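You operate a simulated robot arm through the tools that you are given. There is no shell and no other tool. Be economical: measure what you need, move in short steps, check, and stop when the job is done.

Carry out the task below with a simulated two-armed robot. There is one attempt and no reset: what you move stays moved.

## Task
Open the tea cupboard door, fetch the white mug and set it on the top shelf of the tea cupboard and shut the door again. Put the yellow mug in the sink bowl. Take the green bulb carton and leave it in the dark grey tray. Open the soap cupboard door. The order is free. Set down upright: white mug, yellow mug, green bulb carton.

Only the result counts: the job must be done as asked and must still hold three seconds after the hand-in. Knocking over, shifting, dropping, spilling or breaking anything else fails it.

## Robot
Two 7-joint arms with two-finger parallel grippers on one trunk, on a base that drives. Base frame: it is fixed to the floor where the robot stands at the start and does not move with it; the origin is under the middle of the robot, x ahead of it, y to its left, z up. Lengths are in m, angles in degrees, forces in N, time in s.
The left shoulder is at the start at [0.071, 0.156, 1.005], the right one opposite. Places, roughly: dark grey tray (29x21x4 cm) [4, 0.7, 0.9]; green bulb carton [4.5, 0.5, 1]; sink bowl inside [6.5, 0.3, 0.7]; soap cupboard door [6.5, 0, 0.4]; tea cupboard door [5.9, 0.1, 0.4]; top shelf of the tea cupboard [5.9, 0.4, 0.4]; white mug (11x7x9 cm) [5.8, 0.3, 0.9]; yellow mug (11x7x9 cm) [6.1, 0.5, 0.9]. Payload 3.91 kg a hand.
Tool frame (each hand has its own): the origin (TCP) lies between the finger pads and is the grasp point; the fingertips stand 0.03 m ahead of it; z points along the fingers, y is the line along which they close. Largest opening 0.11 m; finger width 0.02, thickness 0.01; the body of the gripper, 0.048 by 0.112 m, starts 0.055 m behind the TCP.
Orientation is that of the tool frame in the base frame, as a unit quaternion [x, y, z, w]. With the fingers straight down and closing along the base's y, the tool's x points along the base's -x, its y along +y and its z along -z.

## Interface
- The arms move only by the tool nudge_tool. It takes "left_moves", "right_moves" or both (then of equal length, played together; a hand with none holds still); each is a list of rows, each a list of 3 entries, a list of its own where there are three numbers: the turn, a rotation vector about the tool's x, y, z in units of 5 degrees (1.0 is 5 degrees), then the shift along the tool's x, y, z in units of 40 mm (1.0 is 40 mm), then the finger opening in cm, from 0 to 11. In form: [[[wx, wy, wz], [x, y, z], jaw], ...]. A call has 1 to 12 rows; each row shifts and turns the commanded pose from where the row before left it, along the tool's axes as they then stand. A call with a number of a shift or a turn outside -1 to 1 is refused whole. Each row takes 0.2 s and may step no farther than 0.05 m and 8.6 degrees from the row before; otherwise, or with a gripper value out of range, the whole call is refused. Where a pose cannot be reached the arm comes as near as it can. A force on the tool above 40 N (or 10 N above the force at the start of the call, whichever is more), or a blocked arm, ends the call early, and 0.2 s more pass. The fingers move at their own pace (about 0.108 m/s each) and stop on an object; they squeeze with about 29 N. The grip force told is the motor's: it shows also when the fingers shut on nothing. Time passes only in rows, and 0.2 s behind the last, so rows that do not move let the fingers close. The reply holds the time, the measured pose of the TCP, the force on the tool along the base axes, the opening and the grip force, in the units named above and with some noise, with the torque about the TCP (base axes, N m) and any sound that the robot's microphone picked up.
- Cameras (640 x 400 px; columns grow to the right, rows downward): "scene" is now at [0.1435, 0.0031, 1.2434]; the picture's right is [-0.08, -1.00, 0.00], its down [-0.43, 0.04, -0.90] and it looks along [0.90, -0.07, -0.43] (base axes); focal length 256 px, centre (320, 200). "left" rides on the left gripper at [0.072, -0.017, -0.104] in its tool frame; the picture's right is [0.23, 0.97, 0.00], its down [-0.76, 0.18, -0.62] and it looks along [-0.61, 0.14, 0.78] (tool axes); focal length 222 px, centre (320, 200). "right" rides on the right gripper at [0.072, 0.017, -0.103] in its tool frame; the picture's right is [-0.23, 0.97, 0.00], its down [-0.76, -0.18, -0.62] and it looks along [-0.61, -0.14, 0.78] (tool axes); focal length 222 px, centre (320, 200). There is no depth. A picture from a camera that has moved, and an enlarged one, comes with that camera's place and axes in the base frame and with its lens. The place of the scene camera against the robot may be out by one fixed shift of up to 0.018 m in any direction.
- capture(camera): a new picture of that camera. It takes no simulated time.
- slide_trunk(by): slides the trunk up (or, below 0, down) by that many m; the arms and the scene camera ride with it, the base frame stays. It gives what a move gives, with no picture.
- steer(legs): drives the robot by 1 to 6 legs, each [ahead, left, turn to the left] in m, m and degrees, along the robot's own axes; the way and the turn of a leg run together, so that a leg with both is an arc; at most 1.5 m and 180 degrees a leg. The arms and the cameras ride along, it lands a little off, and it stops where it bumps. It gives what a move gives.
- aim_head(pan, tilt): turns the head with the scene camera to pan (to the left, within 86 degrees either way) and tilt (down, from -29 to 69), counted from straight ahead of the robot. It gives what a move gives.
- close_up(camera, box): a new picture of the part [left, top, right, bottom] of that camera's present view, enlarged. It takes no simulated time.
- sign_off(): hands the job in; it is judged then, once.

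Work in short steps. Places have to be worked out from the pictures, the camera data and where the tool is seen: move nearer, look again, correct. Check each grasp and each placing, and mend what went wrong. You have 165 turns and 138 pictures in all, those below and enlarged ones among them. Open the grippers and draw the arms clear of the work before you hand the job in, unless the task says otherwise; then end with one line.

The tools are called after "Emit:" by a JSON object that holds its "name" and its "arguments". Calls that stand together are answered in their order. nudge_tool: Moves the arms, as the interface text tells. Its arguments: {"type":"object","properties":{"left_moves":{"type":"array","items":{"type":"array"}},"right_moves":{"type":"array","items":{"type":"array"}}},"required":[]} The other tools are called the same way: slide_trunk (by) slides the trunk up or down; steer (legs) drives the base; aim_head (pan, tilt) turns the head that bears the scene camera; capture (camera) takes a picture; close_up (camera, box) takes an enlarged picture of a part of a camera's view; sign_off () hands the job in.

At the start:

```text
time: 0.0
left_ee_pos: [0.8353, 0.2976, 0.6944]
left_tcp_rot: [0.0, 1.0, -0.001, 0.0]
left_contact_force: [-0.5, 0.6, -0.3]
left_moment: [0.01, 0.0, 0.0]
left_opening: 0.1102
left_gripper_force: 0.0
right_ee_pos: [0.847, -0.3239, 0.6493]
right_tcp_rot: [0.0, 1.0, 0.0, 0.0]
right_contact_force: [-0.5, -0.8, -0.1]
right_moment: [0.04, 0.0, 0.01]
right_opening: 0.1101
right_gripper_force: 0.1
trunk travel left (down, up): [-0.45, 0.49]
robot x, y, heading: [0.0001, 0.0, -0.1]
head pan, tilt: [-4.7, 25.4]
```

scene: 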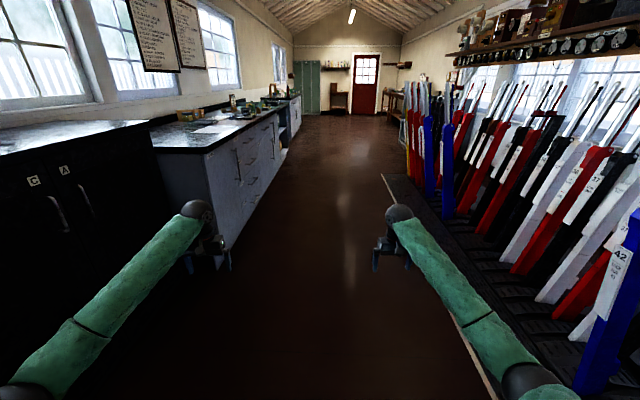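
right: 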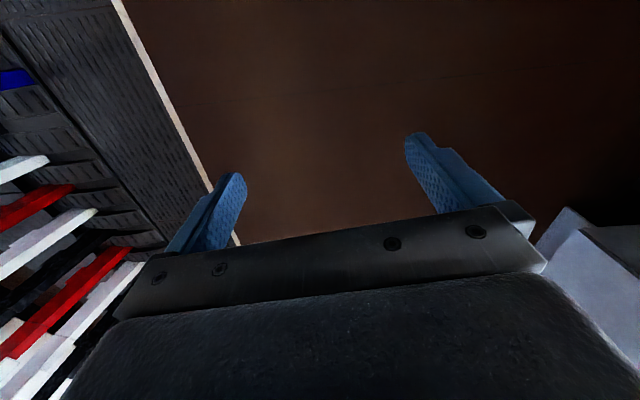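
left: 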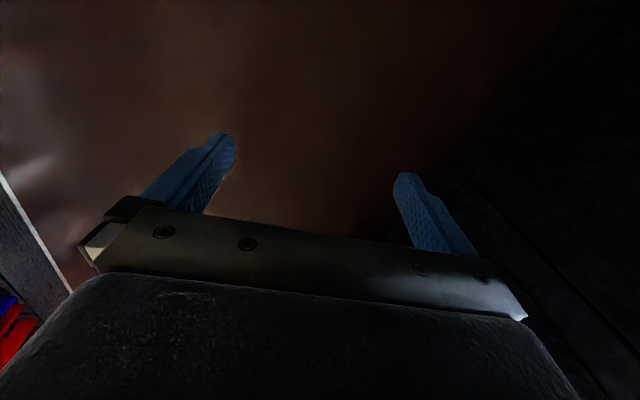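

The counter runs at about -8° to my x axis, with its front about 0.86 m to my left. I'll raise the trunk so the hands clear the counter, then turn and drive along it.

Emit:
{"name": "slide_trunk", "arguments": {"by": 0.45}}

Emit:
{"name": "steer", "arguments": {"legs": [[0, 0, -8], [1.5, 0, 0], [1.5, 0, 0]]}}

Emit:
{"name": "aim_head", "arguments": {"pan": 40, "tilt": 25}}

Emit:
{"name": "capture", "arguments": {"camera": "scene"}}

```text
refused: 0.45 is not a number from -0.4 to 0.4
```

```text
time: 15.3
left_ee_pos: [3.8787, -0.3141, 0.6952]
left_tcp_rot: [0.083, 0.997, 0.0, -0.001]
left_contact_force: [-1.3, 0.3, 0.0]
left_moment: [0.01, -0.01, 0.03]
left_opening: 0.1097
left_gripper_force: 0.1
right_ee_pos: [3.7876, -0.9312, 0.6485]
right_tcp_rot: [0.083, 0.997, -0.001, 0.0]
right_contact_force: [-0.9, 0.2, 0.4]
right_moment: [-0.03, -0.01, -0.01]
right_opening: 0.11
right_gripper_force: 0.0
trunk travel left (down, up): [-0.45, 0.49]
robot x, y, heading: [3.005, -0.4687, -9.5]
head pan, tilt: [-4.7, 25.4]
```

```text
time: 16.4
left_ee_pos: [3.8795, -0.3142, 0.6961]
left_tcp_rot: [0.083, 0.997, 0.0, -0.001]
left_contact_force: [-0.2, 0.4, 0.1]
left_moment: [0.02, -0.02, -0.01]
left_opening: 0.1102
left_gripper_force: 0.0
right_ee_pos: [3.7878, -0.9305, 0.6481]
right_tcp_rot: [0.083, 0.997, 0.001, 0.0]
right_contact_force: [0.1, -0.5, -0.2]
right_moment: [-0.04, -0.01, -0.01]
right_opening: 0.1099
right_gripper_force: 0.2
trunk travel left (down, up): [-0.45, 0.49]
robot x, y, heading: [3.0037, -0.4702, -9.6]
head pan, tilt: [40.0, 25.0]
```

```text
134 pictures are left
camera scene: at [3.1363, -0.4217, 1.2441], right [0.51, -0.86, 0.0], down [-0.36, -0.21, -0.91], along [0.78, 0.46, -0.42], focal length 256 px, centre (320, 200)
```

scene: 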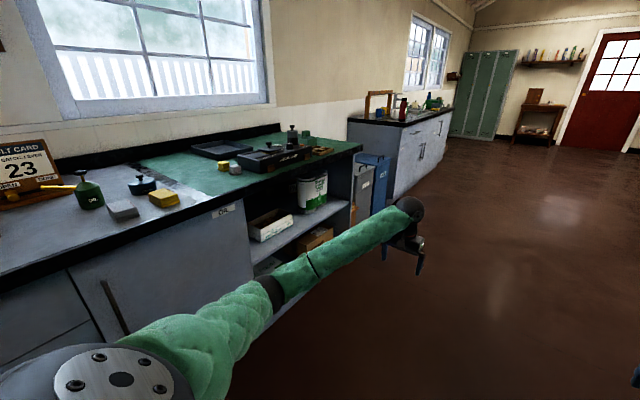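

The trays sit on the green mat and the sink unit is beyond it. I'll raise the trunk and look closer at the counter.

Emit:
{"name": "slide_trunk", "arguments": {"by": 0.36}}

Emit:
{"name": "close_up", "arguments": {"camera": "scene", "box": [120, 110, 380, 270]}}

Emit:
{"name": "close_up", "arguments": {"camera": "scene", "box": [340, 150, 500, 250]}}

```text
time: 19.9
left_ee_pos: [3.8784, -0.3145, 1.0542]
left_tcp_rot: [0.082, 0.997, 0.0, -0.002]
left_contact_force: [-0.1, -0.4, -0.4]
left_moment: [0.01, 0.0, 0.03]
left_opening: 0.1101
left_gripper_force: 0.0
right_ee_pos: [3.7882, -0.9296, 1.009]
right_tcp_rot: [0.083, 0.997, 0.0, 0.001]
right_contact_force: [0.3, 0.2, -0.5]
right_moment: [-0.02, -0.03, 0.02]
right_opening: 0.1099
right_gripper_force: 0.0
trunk travel left (down, up): [-0.81, 0.13]
robot x, y, heading: [3.0036, -0.4709, -9.6]
head pan, tilt: [40.0, 25.0]
```

```text
2.46 times, centred on (250, 190) of scene
camera zoom: at [3.1366, -0.4217, 1.604], right [0.51, -0.86, 0.0], down [-0.36, -0.21, -0.91], along [0.78, 0.46, -0.42], focal length 630 px, centre (492, 225)
```

zoom: 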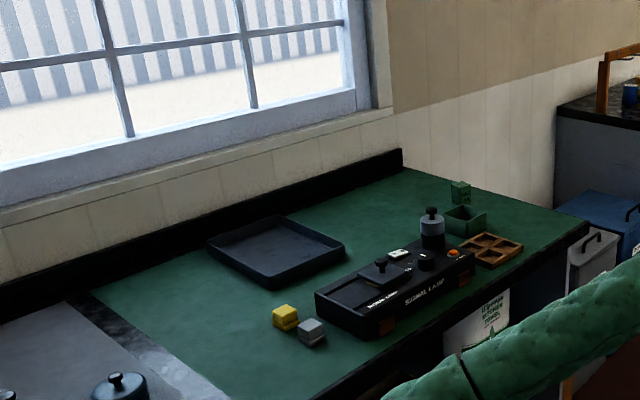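

```text
4.00 times, centred on (420, 200) of scene
camera zoom: at [3.1366, -0.4217, 1.604], right [0.51, -0.86, 0.0], down [-0.36, -0.21, -0.91], along [0.78, 0.46, -0.42], focal length 1024 px, centre (-80, 200)
```

zoom: 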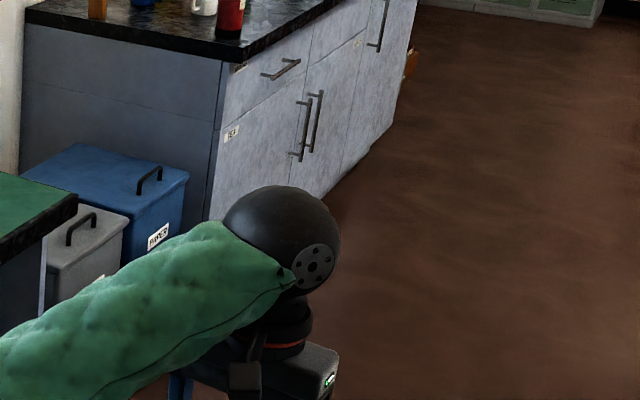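

I'll raise the hands further so that turning can't touch anything, then drive beside the mat and turn to face the counter.

Emit:
{"name": "slide_trunk", "arguments": {"by": 0.12}}

Emit:
{"name": "nudge_tool", "arguments": {"left_moves": [[[0, 0, 0], [0, 0, -1], 11], [[0, 0, 0], [0, 0, -1], 11], [[0, 0, 0], [0, 0, -1], 11]], "right_moves": [[[0, 0, 0], [0, 0, -1], 11], [[0, 0, 0], [0, 0, -1], 11], [[0, 0, 0], [0, 0, -1], 11], [[0, 0, 0], [0, 0, 0], 11]]}}

Emit:
{"name": "steer", "arguments": {"legs": [[1.06, 0, 0], [0, 0, 91.5]]}}

Emit:
{"name": "aim_head", "arguments": {"pan": 0, "tilt": 35}}

Emit:
{"name": "capture", "arguments": {"camera": "scene"}}

```text
time: 21.4
left_ee_pos: [3.8788, -0.3149, 1.1749]
left_tcp_rot: [0.082, 0.997, 0.001, -0.001]
left_contact_force: [-0.3, -0.5, 0.1]
left_moment: [0.02, 0.0, -0.03]
left_opening: 0.1102
left_gripper_force: 0.1
right_ee_pos: [3.7878, -0.93, 1.1293]
right_tcp_rot: [0.083, 0.997, -0.001, 0.0]
right_contact_force: [0.0, -0.2, 0.2]
right_moment: [-0.02, 0.0, -0.03]
right_opening: 0.1101
right_gripper_force: 0.1
trunk travel left (down, up): [-0.93, 0.01]
robot x, y, heading: [3.0025, -0.4714, -9.4]
head pan, tilt: [40.0, 25.0]
```

```text
refused: give rows for one hand, or as many for the one as for the other
```

```text
time: 30.8
left_ee_pos: [3.9083, 0.2143, 1.1752]
left_tcp_rot: [-0.646, 0.764, 0.0, -0.001]
left_contact_force: [0.0, -0.4, -0.3]
left_moment: [0.0, -0.01, 0.02]
left_opening: 0.1102
left_gripper_force: 0.1
right_ee_pos: [4.5226, 0.1243, 1.1291]
right_tcp_rot: [-0.646, 0.764, 0.0, 0.0]
right_contact_force: [0.0, 0.1, 0.0]
right_moment: [0.01, 0.01, 0.0]
right_opening: 0.1099
right_gripper_force: 0.1
trunk travel left (down, up): [-0.93, 0.01]
robot x, y, heading: [4.0639, -0.6593, 80.4]
head pan, tilt: [40.0, 25.0]
```

```text
time: 31.8
left_ee_pos: [3.9084, 0.2164, 1.1757]
left_tcp_rot: [-0.646, 0.763, 0.0, -0.001]
left_contact_force: [-0.4, -0.6, 0.1]
left_moment: [0.0, -0.01, 0.0]
left_opening: 0.1101
left_gripper_force: 0.0
right_ee_pos: [4.5237, 0.1254, 1.1293]
right_tcp_rot: [-0.645, 0.764, -0.001, 0.0]
right_contact_force: [-0.1, 0.3, 0.2]
right_moment: [0.0, 0.01, 0.01]
right_opening: 0.1101
right_gripper_force: 0.0
trunk travel left (down, up): [-0.93, 0.01]
robot x, y, heading: [4.0643, -0.6548, 80.5]
head pan, tilt: [0.0, 35.0]
```

```text
131 pictures are left
camera scene: at [4.0875, -0.5097, 1.7083], right [0.99, -0.16, 0.0], down [-0.09, -0.57, -0.82], along [0.14, 0.81, -0.57], focal length 256 px, centre (320, 200)
```

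scene: 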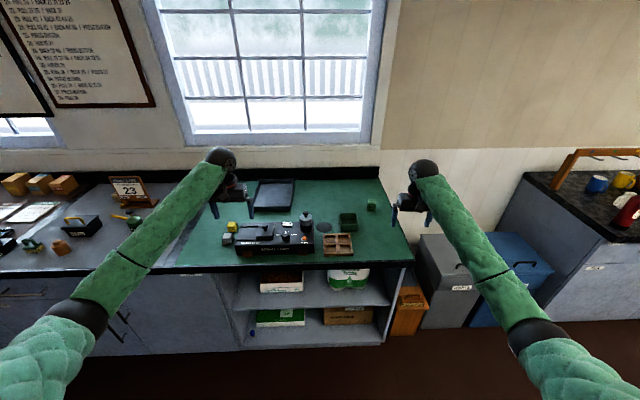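

Several green things lie near the estimate. I'll zoom in on them.

Emit:
{"name": "close_up", "arguments": {"camera": "scene", "box": [210, 165, 418, 275]}}

Emit:
{"name": "close_up", "arguments": {"camera": "scene", "box": [310, 190, 400, 250]}}

```text
3.08 times, centred on (314, 220) of scene
camera zoom: at [4.0875, -0.5097, 1.7083], right [0.99, -0.16, 0.0], down [-0.09, -0.57, -0.82], along [0.14, 0.81, -0.57], focal length 788 px, centre (338, 138)
```

zoom: 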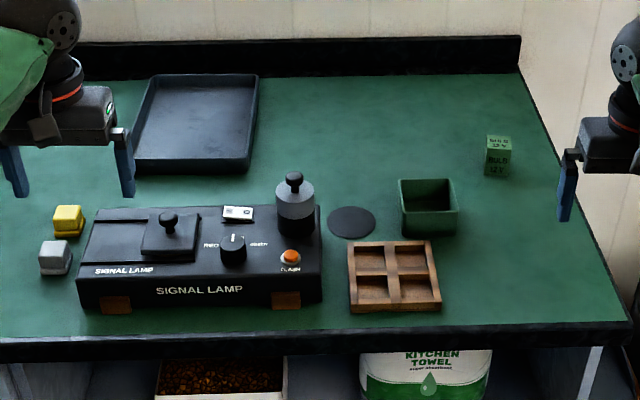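

```text
6.67 times, centred on (355, 220) of scene
camera zoom: at [4.0875, -0.5097, 1.7083], right [0.99, -0.16, 0.0], down [-0.09, -0.57, -0.82], along [0.14, 0.81, -0.57], focal length 1707 px, centre (87, 67)
```

zoom: 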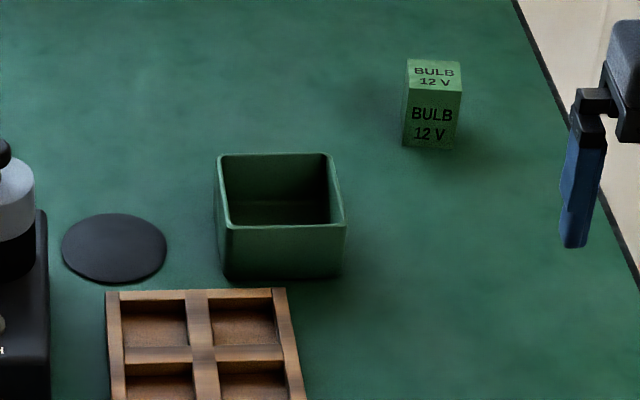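

Carton is at about (4.525, 0.48), roughly 4x4x6 cm. The tray centre is at about (4.04, 0.70), with the counter front at y≈0.17. I'll drive ahead 0.42 m with the hands well above everything.

Emit:
{"name": "steer", "arguments": {"legs": [[0.42, 0, 0]]}}

Emit:
{"name": "capture", "arguments": {"camera": "right"}}

Emit:
{"name": "capture", "arguments": {"camera": "scene"}}

```text
time: 34.5
left_ee_pos: [3.9776, 0.6359, 1.1755]
left_tcp_rot: [-0.647, 0.763, -0.001, 0.0]
left_contact_force: [0.3, -0.3, 0.0]
left_moment: [0.01, 0.01, 0.01]
left_opening: 0.1101
left_gripper_force: 0.0
right_ee_pos: [4.5926, 0.5454, 1.1296]
right_tcp_rot: [-0.646, 0.763, 0.0, 0.0]
right_contact_force: [-0.1, 0.9, 0.7]
right_moment: [0.01, 0.01, 0.0]
right_opening: 0.1102
right_gripper_force: 0.1
trunk travel left (down, up): [-0.93, 0.01]
robot x, y, heading: [4.1344, -0.2338, 80.8]
head pan, tilt: [0.0, 35.0]
```

```text
128 pictures are left
camera right: at [4.5642, 0.4771, 1.2319], right [-0.92, 0.38, 0.0], down [0.3, 0.72, 0.62], along [0.24, 0.58, -0.78], focal length 222 px, centre (320, 200)
```

right: 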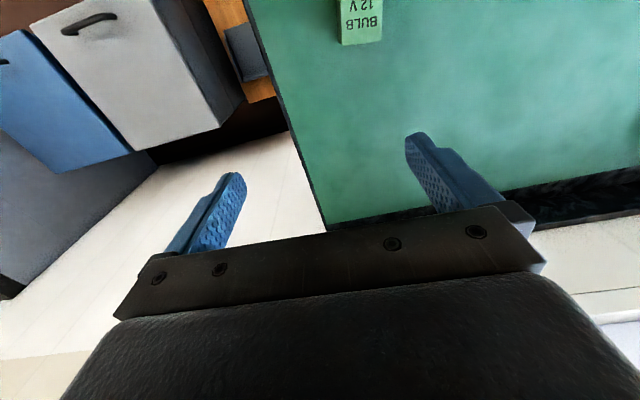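

```text
127 pictures are left
camera scene: at [4.1577, -0.0888, 1.7084], right [0.99, -0.16, 0.0], down [-0.09, -0.57, -0.82], along [0.13, 0.81, -0.57], focal length 256 px, centre (320, 200)
```

scene: 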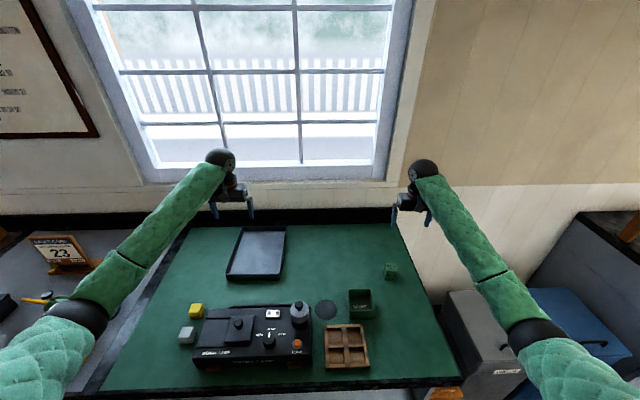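

Carton appears at about (4.527, 0.488). I'll bring the right hand above it and look again.

Emit:
{"name": "nudge_tool", "arguments": {"right_moves": [[[0, 0, 0], [0.88, 0.71, 0], 11], [[0, 0, 0], [0.88, 0.71, 0], 11]]}}

Emit:
{"name": "capture", "arguments": {"camera": "right"}}

Emit:
{"name": "close_up", "arguments": {"camera": "scene", "box": [340, 180, 440, 340]}}

```text
time: 35.0
left_ee_pos: [3.9765, 0.6362, 1.1761]
left_tcp_rot: [-0.647, 0.763, 0.002, 0.0]
left_contact_force: [0.1, 0.7, 0.4]
left_moment: [-0.04, -0.01, -0.03]
left_opening: 0.1099
left_gripper_force: 0.0
right_ee_pos: [4.5242, 0.488, 1.1302]
right_tcp_rot: [-0.647, 0.762, 0.0, 0.0]
right_contact_force: [1.0, 0.4, 0.0]
right_moment: [0.0, -0.01, -0.01]
right_opening: 0.1103
right_gripper_force: 0.1
trunk travel left (down, up): [-0.93, 0.01]
robot x, y, heading: [4.1327, -0.2366, 80.2]
head pan, tilt: [0.0, 35.0]
```

```text
126 pictures are left
camera right: at [4.4956, 0.4179, 1.2328], right [-0.92, 0.38, 0.0], down [0.3, 0.72, 0.62], along [0.24, 0.58, -0.78], focal length 222 px, centre (320, 200)
```

right: 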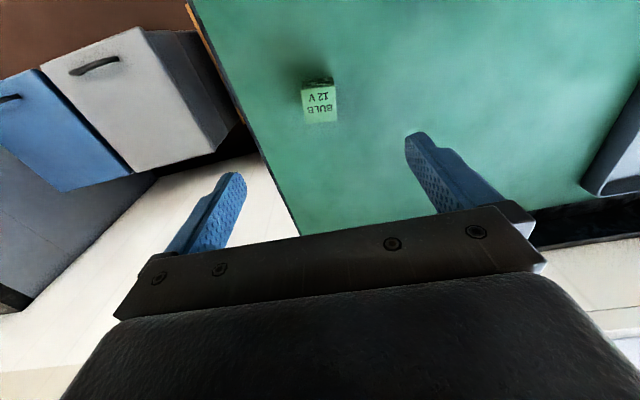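

```text
2.50 times, centred on (390, 260) of scene
camera zoom: at [4.1572, -0.0891, 1.7084], right [0.99, -0.16, 0.0], down [-0.09, -0.57, -0.82], along [0.13, 0.81, -0.57], focal length 640 px, centre (145, 50)
```

zoom: 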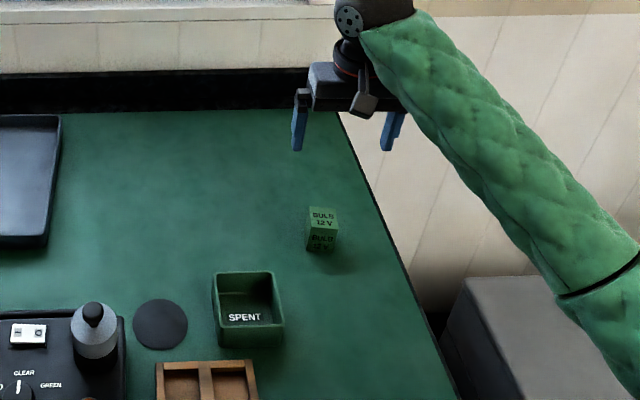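

Carton is centred at (4.524, 0.486), under the TCP, and turned about 5° from the hand. I'll turn the hand to match, lower it partway, and check.

Emit:
{"name": "nudge_tool", "arguments": {"right_moves": [[[0, 0, 0.9], [0, 0, 0.9], 9], [[0, 0, 0], [0, 0, 0.9], 9], [[0, 0, 0], [0, 0, 0.9], 9], [[0, 0, 0], [0, 0, 0.6], 9]]}}

Emit:
{"name": "capture", "arguments": {"camera": "right"}}

Emit:
{"name": "close_up", "arguments": {"camera": "scene", "box": [340, 200, 440, 300]}}

```text
time: 36.0
left_ee_pos: [3.9771, 0.6371, 1.1759]
left_tcp_rot: [-0.647, 0.762, 0.0, 0.0]
left_contact_force: [-0.3, 0.3, 0.8]
left_moment: [-0.04, -0.03, 0.0]
left_opening: 0.11
left_gripper_force: 0.0
right_ee_pos: [4.5266, 0.4859, 0.9971]
right_tcp_rot: [-0.616, 0.788, 0.0, 0.0]
right_contact_force: [-0.1, 0.0, 0.6]
right_moment: [-0.01, -0.02, 0.02]
right_opening: 0.0901
right_gripper_force: 0.0
trunk travel left (down, up): [-0.93, 0.01]
robot x, y, heading: [4.1358, -0.238, 80.6]
head pan, tilt: [0.0, 35.0]
```

```text
124 pictures are left
camera right: at [4.4925, 0.4196, 1.0993], right [-0.89, 0.46, 0.0], down [0.36, 0.7, 0.62], along [0.28, 0.55, -0.78], focal length 222 px, centre (320, 200)
```

right: 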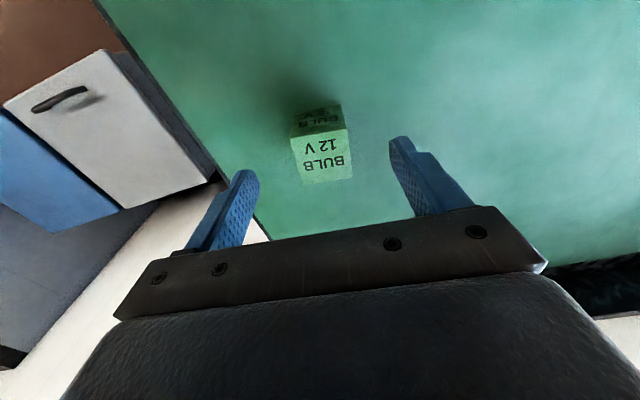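

```text
4.00 times, centred on (390, 250) of scene
camera zoom: at [4.1579, -0.0888, 1.7084], right [0.99, -0.16, 0.0], down [-0.09, -0.57, -0.82], along [0.13, 0.81, -0.57], focal length 1024 px, centre (40, 0)
```

zoom: 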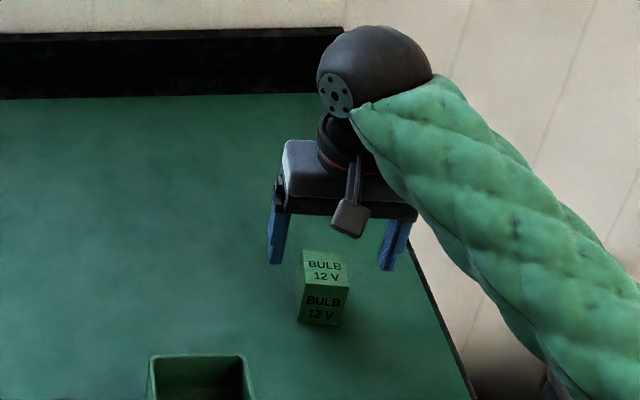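

Aligned. I'll lower the last 4.5 cm and close.

Emit:
{"name": "nudge_tool", "arguments": {"right_moves": [[[0, 0, 0], [0, 0.05, 0.6], 9], [[0, 0, 0], [0, 0.05, 0.5], 9], [[0, 0, 0], [0, 0, 0], 2], [[0, 0, 0], [0, 0, 0], 2], [[0, 0, 0], [0, 0, 0], 2]]}}

Emit:
{"name": "capture", "arguments": {"camera": "right"}}

```text
time: 37.2
left_ee_pos: [3.9771, 0.6364, 1.1758]
left_tcp_rot: [-0.647, 0.763, 0.001, 0.0]
left_contact_force: [0.1, -0.2, -0.1]
left_moment: [-0.01, -0.04, 0.01]
left_opening: 0.1101
left_gripper_force: 0.1
right_ee_pos: [4.5214, 0.4859, 0.9536]
right_tcp_rot: [-0.616, 0.788, -0.001, 0.0]
right_contact_force: [-0.6, -0.7, -0.3]
right_moment: [0.0, -0.03, 0.0]
right_opening: 0.0389
right_gripper_force: 29.2
trunk travel left (down, up): [-0.93, 0.01]
robot x, y, heading: [4.1348, -0.2356, 80.7]
head pan, tilt: [0.0, 35.0]
```

```text
122 pictures are left
camera right: at [4.4874, 0.4204, 1.0554], right [-0.89, 0.46, 0.0], down [0.36, 0.7, 0.62], along [0.28, 0.55, -0.78], focal length 222 px, centre (320, 200)
```

right: 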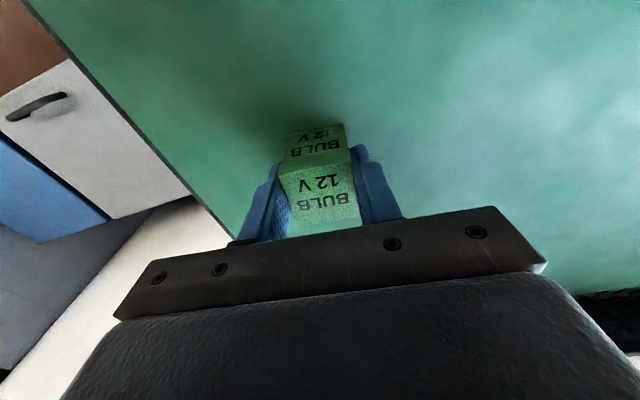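

Carton gripped (3.9 cm). I'll lift 0.2 m and drive sideways to the left to bring it to the tray.

Emit:
{"name": "nudge_tool", "arguments": {"right_moves": [[[0, 0, 0], [0, 0, -0.5], 2], [[0, 0, 0], [0, 0, -1], 2], [[0, 0, 0], [0, 0, -1], 2], [[0, 0, 0], [0, 0, -1], 2], [[0, 0, 0], [0, 0, -1], 2], [[0, 0, 0], [0, 0, -0.5], 2]]}}

Emit:
{"name": "steer", "arguments": {"legs": [[0, 0.46, 0]]}}

Emit:
{"name": "capture", "arguments": {"camera": "scene"}}

Emit:
{"name": "capture", "arguments": {"camera": "right"}}

```text
time: 38.6
left_ee_pos: [3.9766, 0.6361, 1.1747]
left_tcp_rot: [-0.647, 0.763, 0.001, 0.0]
left_contact_force: [-0.4, -0.1, -0.7]
left_moment: [0.0, 0.01, -0.02]
left_opening: 0.11
left_gripper_force: 0.1
right_ee_pos: [4.5214, 0.4865, 1.1518]
right_tcp_rot: [-0.616, 0.788, -0.001, 0.0]
right_contact_force: [0.9, 0.6, 0.4]
right_moment: [0.0, -0.01, 0.0]
right_opening: 0.0388
right_gripper_force: 29.4
trunk travel left (down, up): [-0.93, 0.01]
robot x, y, heading: [4.1346, -0.2359, 80.6]
head pan, tilt: [0.0, 35.0]
```

```text
time: 41.4
left_ee_pos: [3.5337, 0.7131, 1.1751]
left_tcp_rot: [-0.644, 0.765, 0.0, 0.0]
left_contact_force: [-0.2, -0.3, -0.5]
left_moment: [0.0, 0.02, 0.0]
left_opening: 0.1102
left_gripper_force: 0.0
right_ee_pos: [4.0776, 0.5599, 1.1528]
right_tcp_rot: [-0.614, 0.79, 0.0, 0.0]
right_contact_force: [-0.8, 0.0, -0.6]
right_moment: [0.02, 0.03, 0.01]
right_opening: 0.0389
right_gripper_force: 29.1
trunk travel left (down, up): [-0.93, 0.01]
robot x, y, heading: [3.6865, -0.1589, 80.3]
head pan, tilt: [0.0, 35.0]
```

```text
121 pictures are left
camera scene: at [3.7105, -0.0125, 1.7083], right [0.99, -0.17, 0.0], down [-0.1, -0.57, -0.82], along [0.14, 0.81, -0.57], focal length 256 px, centre (320, 200)
```

scene: 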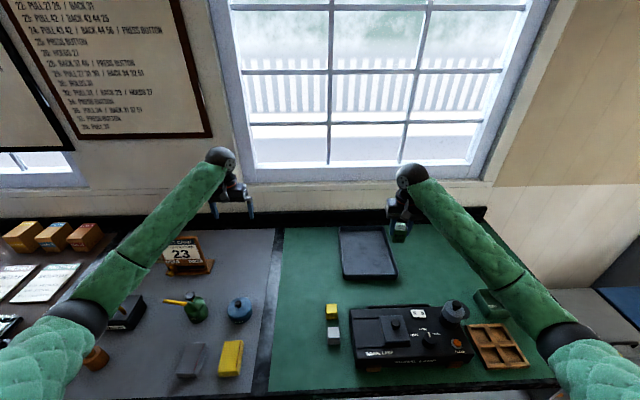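

```text
120 pictures are left
camera right: at [4.0434, 0.4939, 1.2549], right [-0.89, 0.46, 0.0], down [0.36, 0.69, 0.62], along [0.29, 0.55, -0.78], focal length 222 px, centre (320, 200)
```

right: 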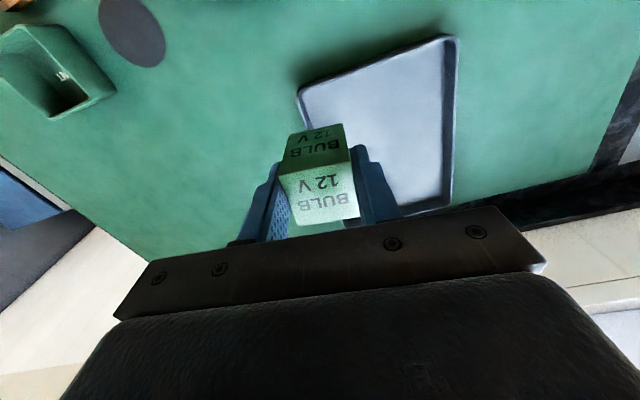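

The tray in the wrist view spans about (3.92–4.10, 0.55–0.83). I'll move the carton to about (4.02, 0.66) and look before lowering.

Emit:
{"name": "nudge_tool", "arguments": {"right_moves": [[[0, 0, 0], [-0.7, 0.68, 0], 2], [[0, 0, 0], [-0.7, 0.68, 0], 2], [[0, 0, 0], [-0.67, 0.67, 0], 2], [[0, 0, 0], [0, 0, 1], 2], [[0, 0, 0], [0, 0, 1], 2]]}}

Emit:
{"name": "capture", "arguments": {"camera": "right"}}

Emit:
{"name": "close_up", "arguments": {"camera": "scene", "box": [310, 160, 470, 300]}}

```text
time: 42.6
left_ee_pos: [3.5327, 0.7133, 1.1751]
left_tcp_rot: [-0.644, 0.765, -0.001, -0.001]
left_contact_force: [0.1, -0.8, 0.0]
left_moment: [0.01, -0.03, 0.02]
left_opening: 0.1101
left_gripper_force: 0.1
right_ee_pos: [4.0183, 0.6629, 1.0719]
right_tcp_rot: [-0.614, 0.789, 0.001, 0.0]
right_contact_force: [-0.4, 0.2, -0.1]
right_moment: [-0.03, -0.01, 0.01]
right_opening: 0.0392
right_gripper_force: 29.1
trunk travel left (down, up): [-0.93, 0.01]
robot x, y, heading: [3.6844, -0.1584, 80.5]
head pan, tilt: [0.0, 35.0]
```

```text
119 pictures are left
camera right: at [3.9853, 0.5962, 1.1744], right [-0.89, 0.46, 0.0], down [0.36, 0.69, 0.62], along [0.29, 0.55, -0.78], focal length 222 px, centre (320, 200)
```

right: 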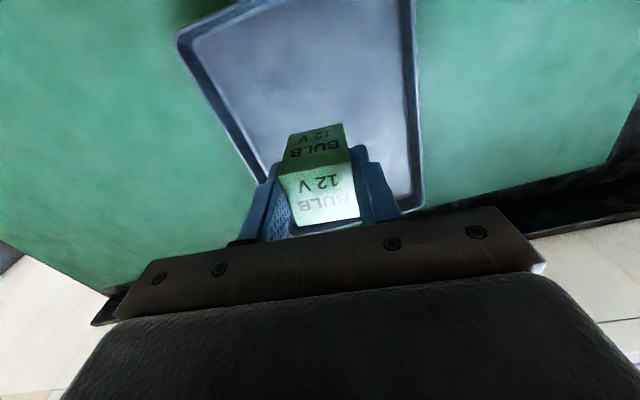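

```text
2.86 times, centred on (390, 230) of scene
camera zoom: at [3.7099, -0.0118, 1.7083], right [0.99, -0.17, 0.0], down [-0.1, -0.57, -0.82], along [0.14, 0.81, -0.57], focal length 732 px, centre (120, 114)
```

zoom: 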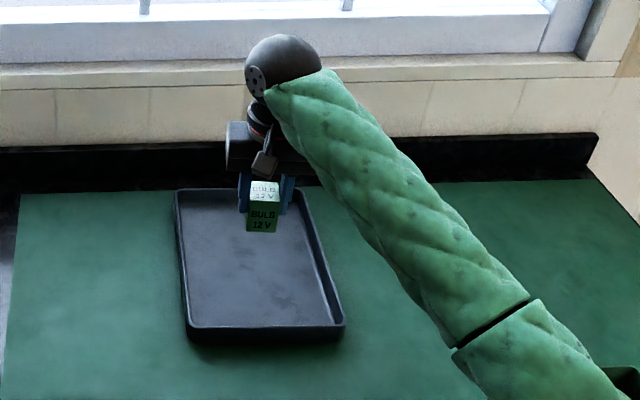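

The carton is centred between the tray's side rims. I'll lower it near the tray floor, feeling for contact.

Emit:
{"name": "nudge_tool", "arguments": {"right_moves": [[[0, 0, 0], [0, 0, 0.9], 2], [[0, 0, 0], [0, 0, 0.9], 2], [[0, 0, 0], [0, 0, 0.7], 2], [[0, 0, 0], [0, 0, 0.1], 2], [[0, 0, 0], [0, 0, 0], 2]]}}

Emit:
{"name": "close_up", "arguments": {"camera": "scene", "box": [330, 180, 430, 300]}}

```text
time: 43.8
left_ee_pos: [3.5342, 0.7148, 1.1745]
left_tcp_rot: [-0.644, 0.765, 0.0, 0.001]
left_contact_force: [0.1, 0.4, 0.4]
left_moment: [0.01, 0.03, 0.01]
left_opening: 0.1101
left_gripper_force: 0.0
right_ee_pos: [4.0205, 0.6603, 0.969]
right_tcp_rot: [-0.614, 0.789, 0.0, 0.001]
right_contact_force: [1.0, -0.5, -0.9]
right_moment: [-0.01, -0.01, -0.03]
right_opening: 0.0391
right_gripper_force: 29.3
trunk travel left (down, up): [-0.93, 0.01]
robot x, y, heading: [3.6847, -0.1614, 80.2]
head pan, tilt: [0.0, 35.0]
```

```text
3.33 times, centred on (380, 240) of scene
camera zoom: at [3.7098, -0.0123, 1.7083], right [0.99, -0.17, 0.0], down [-0.1, -0.57, -0.82], along [0.14, 0.81, -0.57], focal length 854 px, centre (120, 67)
```

zoom: 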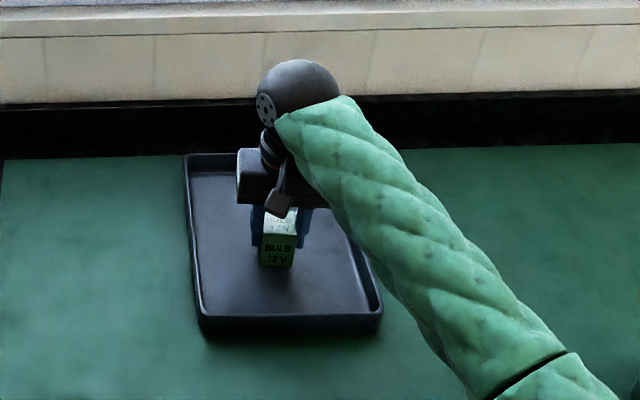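

I'll lower in small steps and watch the force until the carton touches down.

Emit:
{"name": "nudge_tool", "arguments": {"right_moves": [[[0, 0, 0], [0, 0, 0.1], 2], [[0, 0, 0], [0, 0, 0.1], 2], [[0, 0, 0], [0, 0, 0], 2]]}}

```text
time: 44.6
left_ee_pos: [3.5337, 0.7142, 1.1748]
left_tcp_rot: [-0.644, 0.765, 0.0, 0.0]
left_contact_force: [0.3, 0.2, 0.2]
left_moment: [-0.05, -0.01, -0.02]
left_opening: 0.1099
left_gripper_force: 0.0
right_ee_pos: [4.0209, 0.6608, 0.9596]
right_tcp_rot: [-0.614, 0.79, 0.0, 0.0]
right_contact_force: [-0.2, 0.0, -0.5]
right_moment: [0.01, -0.01, 0.0]
right_opening: 0.039
right_gripper_force: 29.1
trunk travel left (down, up): [-0.93, 0.01]
robot x, y, heading: [3.6855, -0.1577, 80.4]
head pan, tilt: [0.0, 35.0]
```

Emit:
{"name": "nudge_tool", "arguments": {"right_moves": [[[0, 0, 0], [0, 0, 0.05], 2], [[0, 0, 0], [0, 0, 0.05], 2], [[0, 0, 0], [0, 0, 0], 2]]}}

```text
time: 45.4
left_ee_pos: [3.5336, 0.7127, 1.1751]
left_tcp_rot: [-0.644, 0.765, 0.0, 0.0]
left_contact_force: [0.2, -0.7, 0.2]
left_moment: [-0.02, 0.0, 0.05]
left_opening: 0.1103
left_gripper_force: 0.0
right_ee_pos: [4.019, 0.6609, 0.9578]
right_tcp_rot: [-0.613, 0.79, 0.0, 0.0]
right_contact_force: [2.1, 1.5, 5.7]
right_moment: [0.05, -0.01, -0.02]
right_opening: 0.0393
right_gripper_force: 28.3
trunk travel left (down, up): [-0.93, 0.01]
robot x, y, heading: [3.6865, -0.1626, 80.1]
head pan, tilt: [0.0, 35.0]
```

The 5.7 N force says the carton has touched down. I'll release a few centimetres, rise straight up, and check.

Emit:
{"name": "nudge_tool", "arguments": {"right_moves": [[[0, 0, 0], [0, 0, 0], 6.5], [[0, 0, 0], [0, 0, 0], 6.5], [[0, 0, 0], [0, 0, -0.8], 6.5], [[0, 0, 0], [0, 0, -1], 6.5], [[0, 0, 0], [0, 0, -1], 6.5], [[0, 0, 0], [0, 0, -1], 6.5], [[0, 0, 0], [0, 0, -1], 6.5]]}}

Emit:
{"name": "capture", "arguments": {"camera": "right"}}

```text
time: 47.0
left_ee_pos: [3.5341, 0.7134, 1.1756]
left_tcp_rot: [-0.644, 0.765, -0.001, 0.0]
left_contact_force: [0.3, -0.3, 0.4]
left_moment: [0.01, 0.02, -0.04]
left_opening: 0.11
left_gripper_force: 0.0
right_ee_pos: [4.0206, 0.6574, 1.1484]
right_tcp_rot: [-0.613, 0.79, -0.001, -0.001]
right_contact_force: [0.4, 0.6, -1.4]
right_moment: [0.0, -0.01, -0.01]
right_opening: 0.0651
right_gripper_force: 0.1
trunk travel left (down, up): [-0.93, 0.01]
robot x, y, heading: [3.6866, -0.1605, 80.3]
head pan, tilt: [0.0, 35.0]
```

```text
116 pictures are left
camera right: at [3.9856, 0.5913, 1.2517], right [-0.89, 0.46, 0.0], down [0.36, 0.7, 0.62], along [0.29, 0.55, -0.78], focal length 222 px, centre (320, 200)
```

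right: 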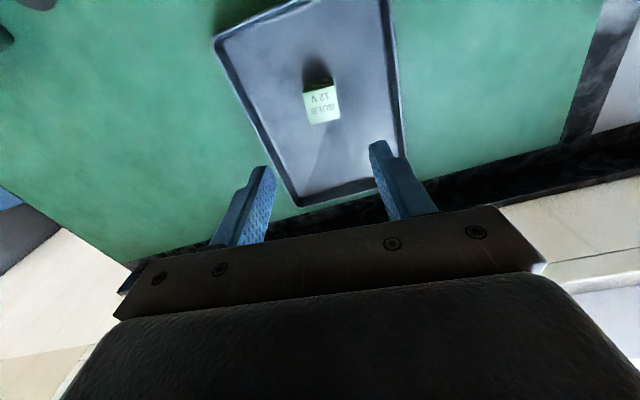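

Carton stands upright in the tray. Next I'll back off and drive right to the sink unit.

Emit:
{"name": "steer", "arguments": {"legs": [[-0.6, 0, 0], [0, -1.5, 2], [0, -0.5, 0]]}}

Emit:
{"name": "capture", "arguments": {"camera": "scene"}}

```text
time: 59.9
left_ee_pos: [5.3884, -0.1686, 1.1749]
left_tcp_rot: [-0.653, 0.757, 0.0, 0.0]
left_contact_force: [0.4, -0.1, -0.1]
left_moment: [-0.02, 0.0, 0.0]
left_opening: 0.1099
left_gripper_force: 0.0
right_ee_pos: [5.8753, -0.2116, 1.1501]
right_tcp_rot: [-0.623, 0.782, 0.0, 0.0]
right_contact_force: [0.0, 0.1, -0.2]
right_moment: [-0.02, 0.01, 0.01]
right_opening: 0.0649
right_gripper_force: 0.1
trunk travel left (down, up): [-0.93, 0.01]
robot x, y, heading: [5.5612, -1.0432, 81.7]
head pan, tilt: [0.0, 35.0]
```

```text
115 pictures are left
camera scene: at [5.5831, -0.89, 1.7083], right [0.99, -0.15, 0.0], down [-0.08, -0.57, -0.82], along [0.12, 0.81, -0.57], focal length 256 px, centre (320, 200)
```

scene: 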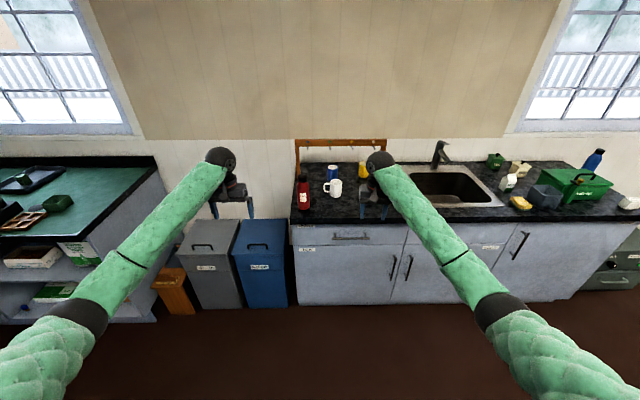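

Emit:
{"name": "close_up", "arguments": {"camera": "scene", "box": [280, 130, 460, 310]}}

Emit:
{"name": "close_up", "arguments": {"camera": "scene", "box": [380, 140, 640, 310]}}

```text
2.22 times, centred on (370, 220) of scene
camera zoom: at [5.5831, -0.89, 1.7083], right [0.99, -0.15, 0.0], down [-0.08, -0.57, -0.82], along [0.12, 0.81, -0.57], focal length 569 px, centre (209, 156)
```

zoom: 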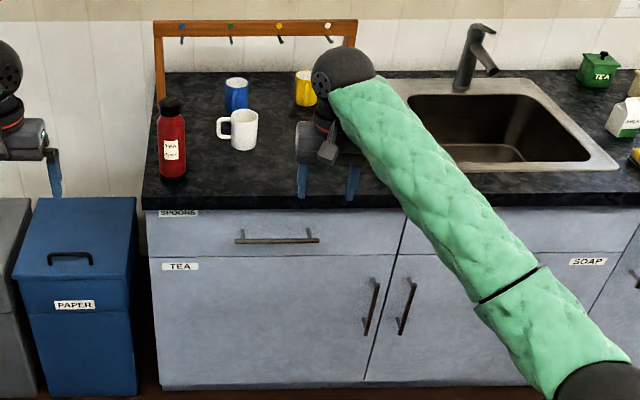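

```text
2.35 times, centred on (510, 225) of scene
camera zoom: at [5.5831, -0.89, 1.7083], right [0.99, -0.15, 0.0], down [-0.08, -0.57, -0.82], along [0.12, 0.81, -0.57], focal length 602 px, centre (-127, 141)
```

zoom: 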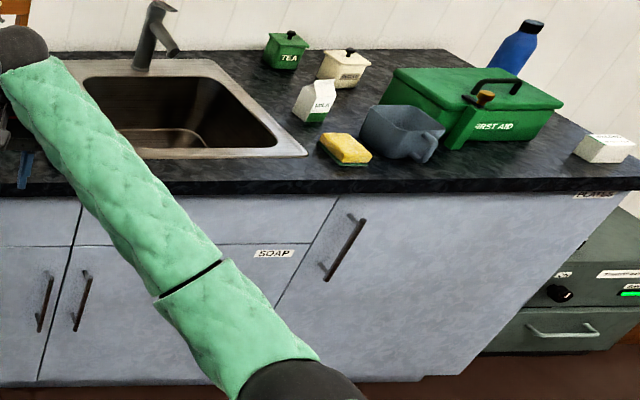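

Tea door: handle on its right side at about (6.16, 0.05, 0.4–0.6), hinge on the left. Soap door: handle at about (6.25, 0.03), hinge on the right. I'll shift right and nearer to see the mugs clearly.

Emit:
{"name": "steer", "arguments": {"legs": [[0.15, -0.4, 0]]}}

Emit:
{"name": "close_up", "arguments": {"camera": "scene", "box": [210, 110, 420, 240]}}

Emit:
{"name": "capture", "arguments": {"camera": "scene"}}

```text
time: 62.5
left_ee_pos: [5.8058, -0.081, 1.1747]
left_tcp_rot: [-0.654, 0.756, 0.0, 0.0]
left_contact_force: [0.5, 0.5, 0.1]
left_moment: [0.01, 0.02, -0.04]
left_opening: 0.1098
left_gripper_force: 0.1
right_ee_pos: [6.2927, -0.1236, 1.1495]
right_tcp_rot: [-0.623, 0.782, 0.0, 0.0]
right_contact_force: [0.3, -0.1, 0.0]
right_moment: [0.02, 0.01, 0.01]
right_opening: 0.0652
right_gripper_force: 0.1
trunk travel left (down, up): [-0.93, 0.01]
robot x, y, heading: [5.9814, -0.952, 81.8]
head pan, tilt: [0.0, 35.0]
```

```text
3.05 times, centred on (315, 175) of scene
camera zoom: at [6.0015, -0.8028, 1.7083], right [0.99, -0.14, 0.0], down [-0.08, -0.57, -0.82], along [0.12, 0.81, -0.57], focal length 780 px, centre (335, 276)
```

zoom: 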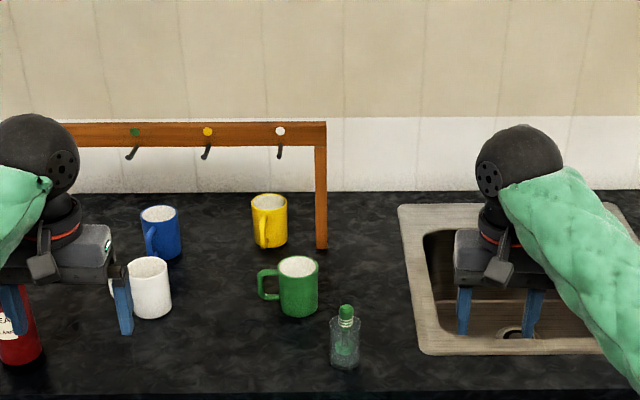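

```text
111 pictures are left
camera scene: at [6.0015, -0.8028, 1.7083], right [0.99, -0.14, 0.0], down [-0.08, -0.57, -0.82], along [0.12, 0.81, -0.57], focal length 256 px, centre (320, 200)
```

scene: 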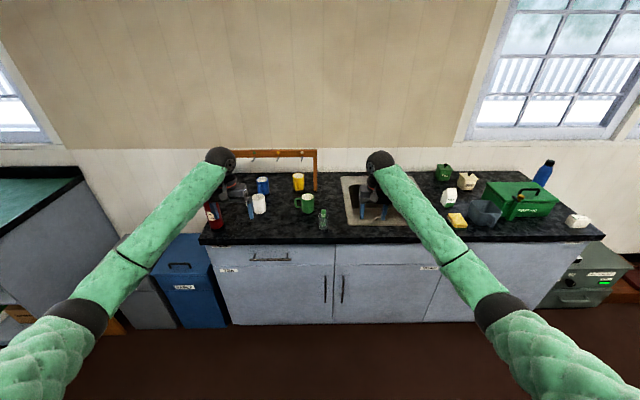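

The yellow mug sits at about (6.064, 0.47), under the rack beam (beam z ≈1.12, hooks ≈1.09). Its handle points at me, so a grasp pitched about 50° down from the front fits. I'll tilt the right hand here in free space first.

Emit:
{"name": "nudge_tool", "arguments": {"right_moves": [[[0, 0, -0.9], [0, 0, 0], 11], [[0, -1, 0], [0, 0, 0], 11], [[0, -1, 0], [0, 0, 0], 11], [[0, -1, 0], [0, 0, 0], 11], [[0, -1, 0], [0, 0, 0], 11], [[0, -1, 0], [0, 0, 0], 11], [[0, -1, 0], [0, 0, 0], 11], [[0, -1, 0], [0, 0, 0], 11], [[0, -1, 0], [0, 0, 0], 11]]}}

Emit:
{"name": "slide_trunk", "arguments": {"by": -0.12}}

Emit:
{"name": "capture", "arguments": {"camera": "scene"}}

Emit:
{"name": "capture", "arguments": {"camera": "right"}}

```text
time: 64.5
left_ee_pos: [5.807, -0.0821, 1.1758]
left_tcp_rot: [-0.654, 0.756, 0.0, 0.0]
left_contact_force: [0.3, 0.0, 0.2]
left_moment: [0.0, 0.03, 0.0]
left_opening: 0.11
left_gripper_force: 0.0
right_ee_pos: [6.2932, -0.1237, 1.1502]
right_tcp_rot: [-0.614, 0.711, 0.224, 0.26]
right_contact_force: [0.2, 0.2, -1.1]
right_moment: [-0.02, -0.03, -0.01]
right_opening: 0.11
right_gripper_force: 0.0
trunk travel left (down, up): [-0.93, 0.01]
robot x, y, heading: [5.9802, -0.9508, 81.9]
head pan, tilt: [0.0, 35.0]
```

```text
time: 66.0
left_ee_pos: [5.8056, -0.0816, 1.0557]
left_tcp_rot: [-0.655, 0.756, 0.0, 0.0]
left_contact_force: [-0.6, 0.0, 0.1]
left_moment: [0.0, 0.02, 0.0]
left_opening: 0.1099
left_gripper_force: 0.0
right_ee_pos: [6.2927, -0.1238, 1.0293]
right_tcp_rot: [-0.615, 0.711, 0.223, 0.259]
right_contact_force: [-0.8, 0.0, -0.2]
right_moment: [0.0, 0.01, -0.02]
right_opening: 0.1102
right_gripper_force: 0.0
trunk travel left (down, up): [-0.81, 0.13]
robot x, y, heading: [5.9786, -0.9528, 81.4]
head pan, tilt: [0.0, 35.0]
```

```text
110 pictures are left
camera scene: at [6.0019, -0.8031, 1.5884], right [0.99, -0.14, 0.0], down [-0.08, -0.57, -0.82], along [0.12, 0.81, -0.57], focal length 256 px, centre (320, 200)
```

scene: 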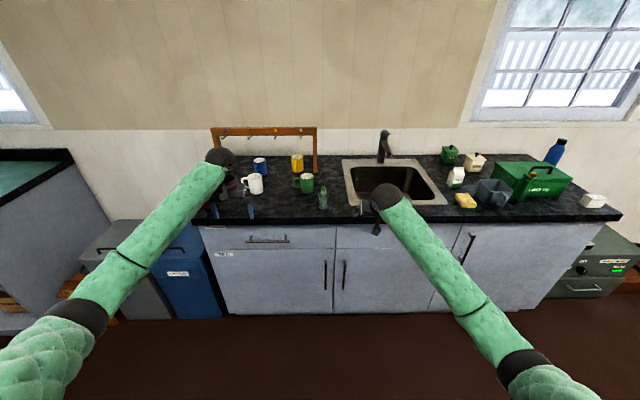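

```text
109 pictures are left
camera right: at [6.259, -0.2432, 1.0615], right [-0.94, 0.31, 0.15], down [0.2, 0.16, 0.97], along [0.28, 0.94, -0.21], focal length 222 px, centre (320, 200)
```

right: 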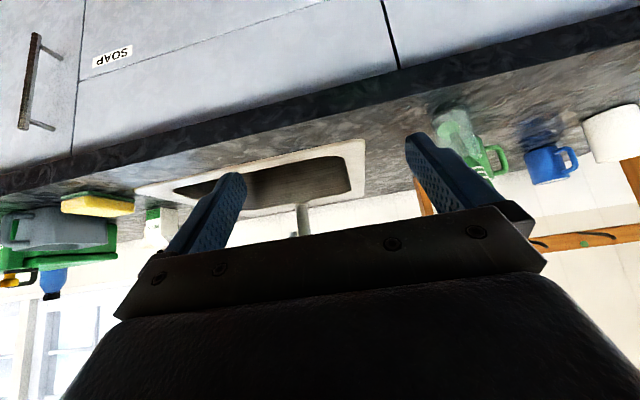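

I'll draw the left hand back and up so it stays off the rack, then drive so the yellow mug is in front of the right hand.

Emit:
{"name": "nudge_tool", "arguments": {"left_moves": [[[0, 0, 0], [1, 0, -0.5], 11], [[0, 0, 0], [1, 0, -0.5], 11], [[0, 0, 0], [1, 0, -0.5], 11], [[0, 0, 0], [1, 0, -0.5], 11], [[0, 0, 0], [1, 0, -0.5], 11], [[0, 0, 0], [1, 0, -0.5], 11]]}}

Emit:
{"name": "steer", "arguments": {"legs": [[0, 0.31, 0], [0.36, 0, 0]]}}

Emit:
{"name": "capture", "arguments": {"camera": "scene"}}

Emit:
{"name": "capture", "arguments": {"camera": "right"}}

```text
time: 67.4
left_ee_pos: [5.7698, -0.3197, 1.1772]
left_tcp_rot: [-0.654, 0.757, 0.0, 0.001]
left_contact_force: [-0.4, -1.1, -0.2]
left_moment: [0.04, -0.01, 0.01]
left_opening: 0.1096
left_gripper_force: 0.1
right_ee_pos: [6.2931, -0.1254, 1.0306]
right_tcp_rot: [-0.615, 0.71, 0.224, 0.259]
right_contact_force: [0.6, -0.4, 1.4]
right_moment: [0.03, 0.0, 0.01]
right_opening: 0.1099
right_gripper_force: 0.0
trunk travel left (down, up): [-0.81, 0.13]
robot x, y, heading: [5.9817, -0.9519, 81.9]
head pan, tilt: [0.0, 35.0]
```

```text
time: 71.4
left_ee_pos: [5.5208, 0.0896, 1.1756]
left_tcp_rot: [-0.653, 0.758, 0.0, -0.001]
left_contact_force: [-0.3, 0.5, -1.0]
left_moment: [0.01, -0.01, 0.04]
left_opening: 0.1099
left_gripper_force: 0.1
right_ee_pos: [6.0435, 0.2815, 1.028]
right_tcp_rot: [-0.613, 0.712, 0.223, 0.259]
right_contact_force: [0.7, 0.6, 0.2]
right_moment: [-0.01, 0.02, -0.01]
right_opening: 0.1098
right_gripper_force: 0.1
trunk travel left (down, up): [-0.81, 0.13]
robot x, y, heading: [5.7275, -0.5436, 81.7]
head pan, tilt: [0.0, 35.0]
```

```text
108 pictures are left
camera scene: at [5.7502, -0.3962, 1.5883], right [0.99, -0.15, 0.0], down [-0.08, -0.57, -0.82], along [0.12, 0.81, -0.57], focal length 256 px, centre (320, 200)
```

scene: 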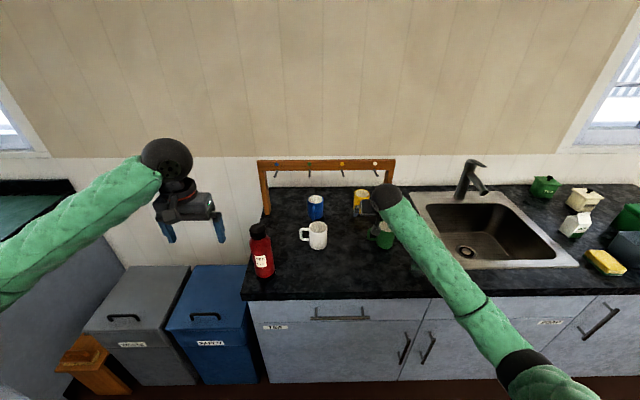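

```text
107 pictures are left
camera right: at [6.009, 0.1627, 1.0609], right [-0.94, 0.32, 0.15], down [0.2, 0.16, 0.97], along [0.28, 0.94, -0.21], focal length 222 px, centre (320, 200)
```

right: 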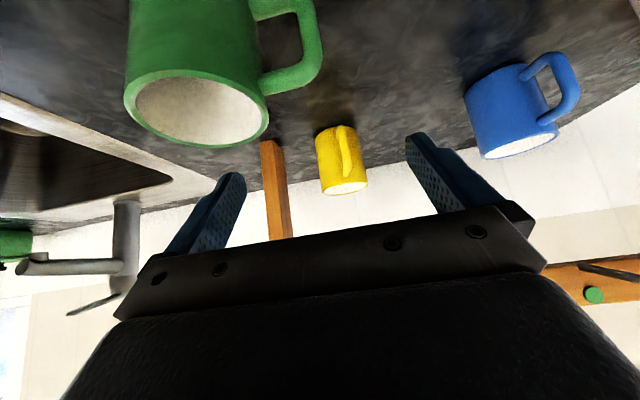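

The yellow mug measures at (6.06, 0.465) with its rim at z≈0.987, so the counter is at z≈0.90. I'll lower the hand a bit and go forward 10 cm, staying above the green mug's handle and below the hooks.

Emit:
{"name": "nudge_tool", "arguments": {"right_moves": [[[0, 0, 0], [0.48, 0.13, 0.575], 11], [[0, 0, 0], [-0.638, 0.13, 0.536], 11], [[0, 0, 0], [-0.638, 0, 0.536], 11], [[0, 0, 0], [-0.638, 0, 0.536], 11]]}}

Emit:
{"name": "capture", "arguments": {"camera": "right"}}

Emit:
{"name": "close_up", "arguments": {"camera": "scene", "box": [290, 130, 450, 280]}}

```text
time: 72.4
left_ee_pos: [5.5214, 0.0897, 1.1757]
left_tcp_rot: [-0.653, 0.758, -0.001, 0.0]
left_contact_force: [0.2, 0.0, -0.2]
left_moment: [-0.03, 0.01, -0.03]
left_opening: 0.1099
left_gripper_force: 0.1
right_ee_pos: [6.0493, 0.3807, 1.0]
right_tcp_rot: [-0.614, 0.712, 0.222, 0.259]
right_contact_force: [0.0, 1.3, -1.2]
right_moment: [0.0, 0.0, -0.03]
right_opening: 0.1104
right_gripper_force: 0.0
trunk travel left (down, up): [-0.81, 0.13]
robot x, y, heading: [5.7298, -0.5419, 81.4]
head pan, tilt: [0.0, 35.0]
```

```text
106 pictures are left
camera right: at [6.0143, 0.2619, 1.0309], right [-0.94, 0.32, 0.14], down [0.2, 0.16, 0.97], along [0.28, 0.94, -0.21], focal length 222 px, centre (320, 200)
```

right: 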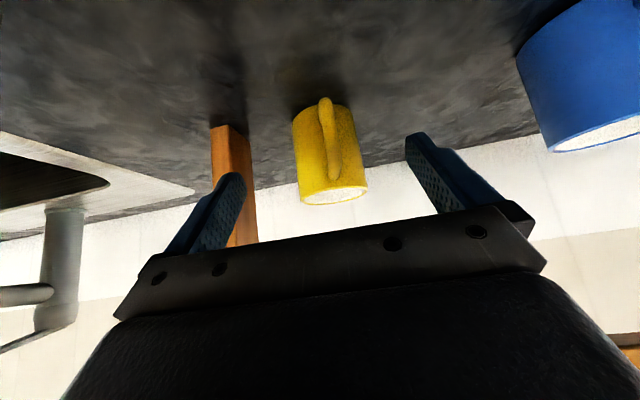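

```text
2.67 times, centred on (370, 205) of scene
camera zoom: at [5.7495, -0.3957, 1.5882], right [0.99, -0.15, 0.0], down [-0.08, -0.57, -0.82], along [0.12, 0.81, -0.57], focal length 683 px, centre (187, 187)
```

zoom: 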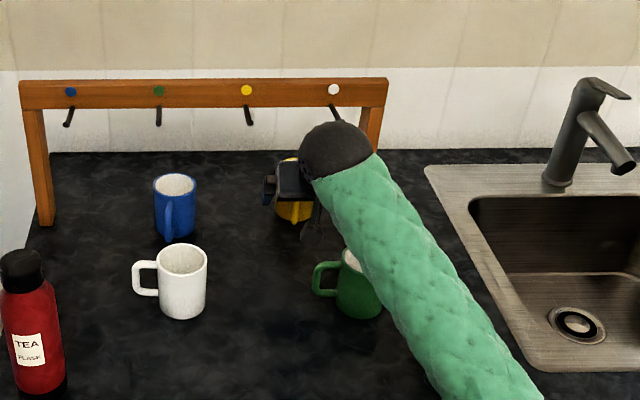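

The mug is centred between the fingers, about 9 cm ahead and 5 cm lower. I'll advance onto it.

Emit:
{"name": "nudge_tool", "arguments": {"right_moves": [[[0, 0, 0], [-0.267, 0, 0.823], 11], [[0, 0, 0], [-0.267, 0, 0.823], 11], [[0, 0, 0], [-0.267, 0, 0.823], 11], [[0, 0, 0], [0, 0, 0], 11]]}}

Emit:
{"name": "capture", "arguments": {"camera": "right"}}

```text
time: 73.4
left_ee_pos: [5.5194, 0.0885, 1.176]
left_tcp_rot: [-0.652, 0.758, 0.0, -0.001]
left_contact_force: [0.3, 0.0, 0.1]
left_moment: [0.0, -0.03, 0.03]
left_opening: 0.11
left_gripper_force: 0.0
right_ee_pos: [6.0605, 0.4684, 0.9458]
right_tcp_rot: [-0.614, 0.712, 0.223, 0.259]
right_contact_force: [-0.3, -2.0, 4.7]
right_moment: [-0.22, 0.1, 0.0]
right_opening: 0.1099
right_gripper_force: 0.1
trunk travel left (down, up): [-0.81, 0.13]
robot x, y, heading: [5.7224, -0.5476, 81.4]
head pan, tilt: [0.0, 35.0]
```

```text
104 pictures are left
camera right: at [6.0269, 0.3503, 0.9768], right [-0.94, 0.32, 0.15], down [0.2, 0.15, 0.97], along [0.28, 0.94, -0.21], focal length 222 px, centre (320, 200)
```

right: 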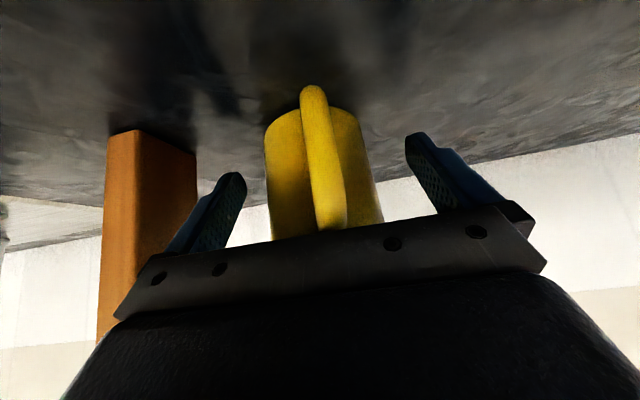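

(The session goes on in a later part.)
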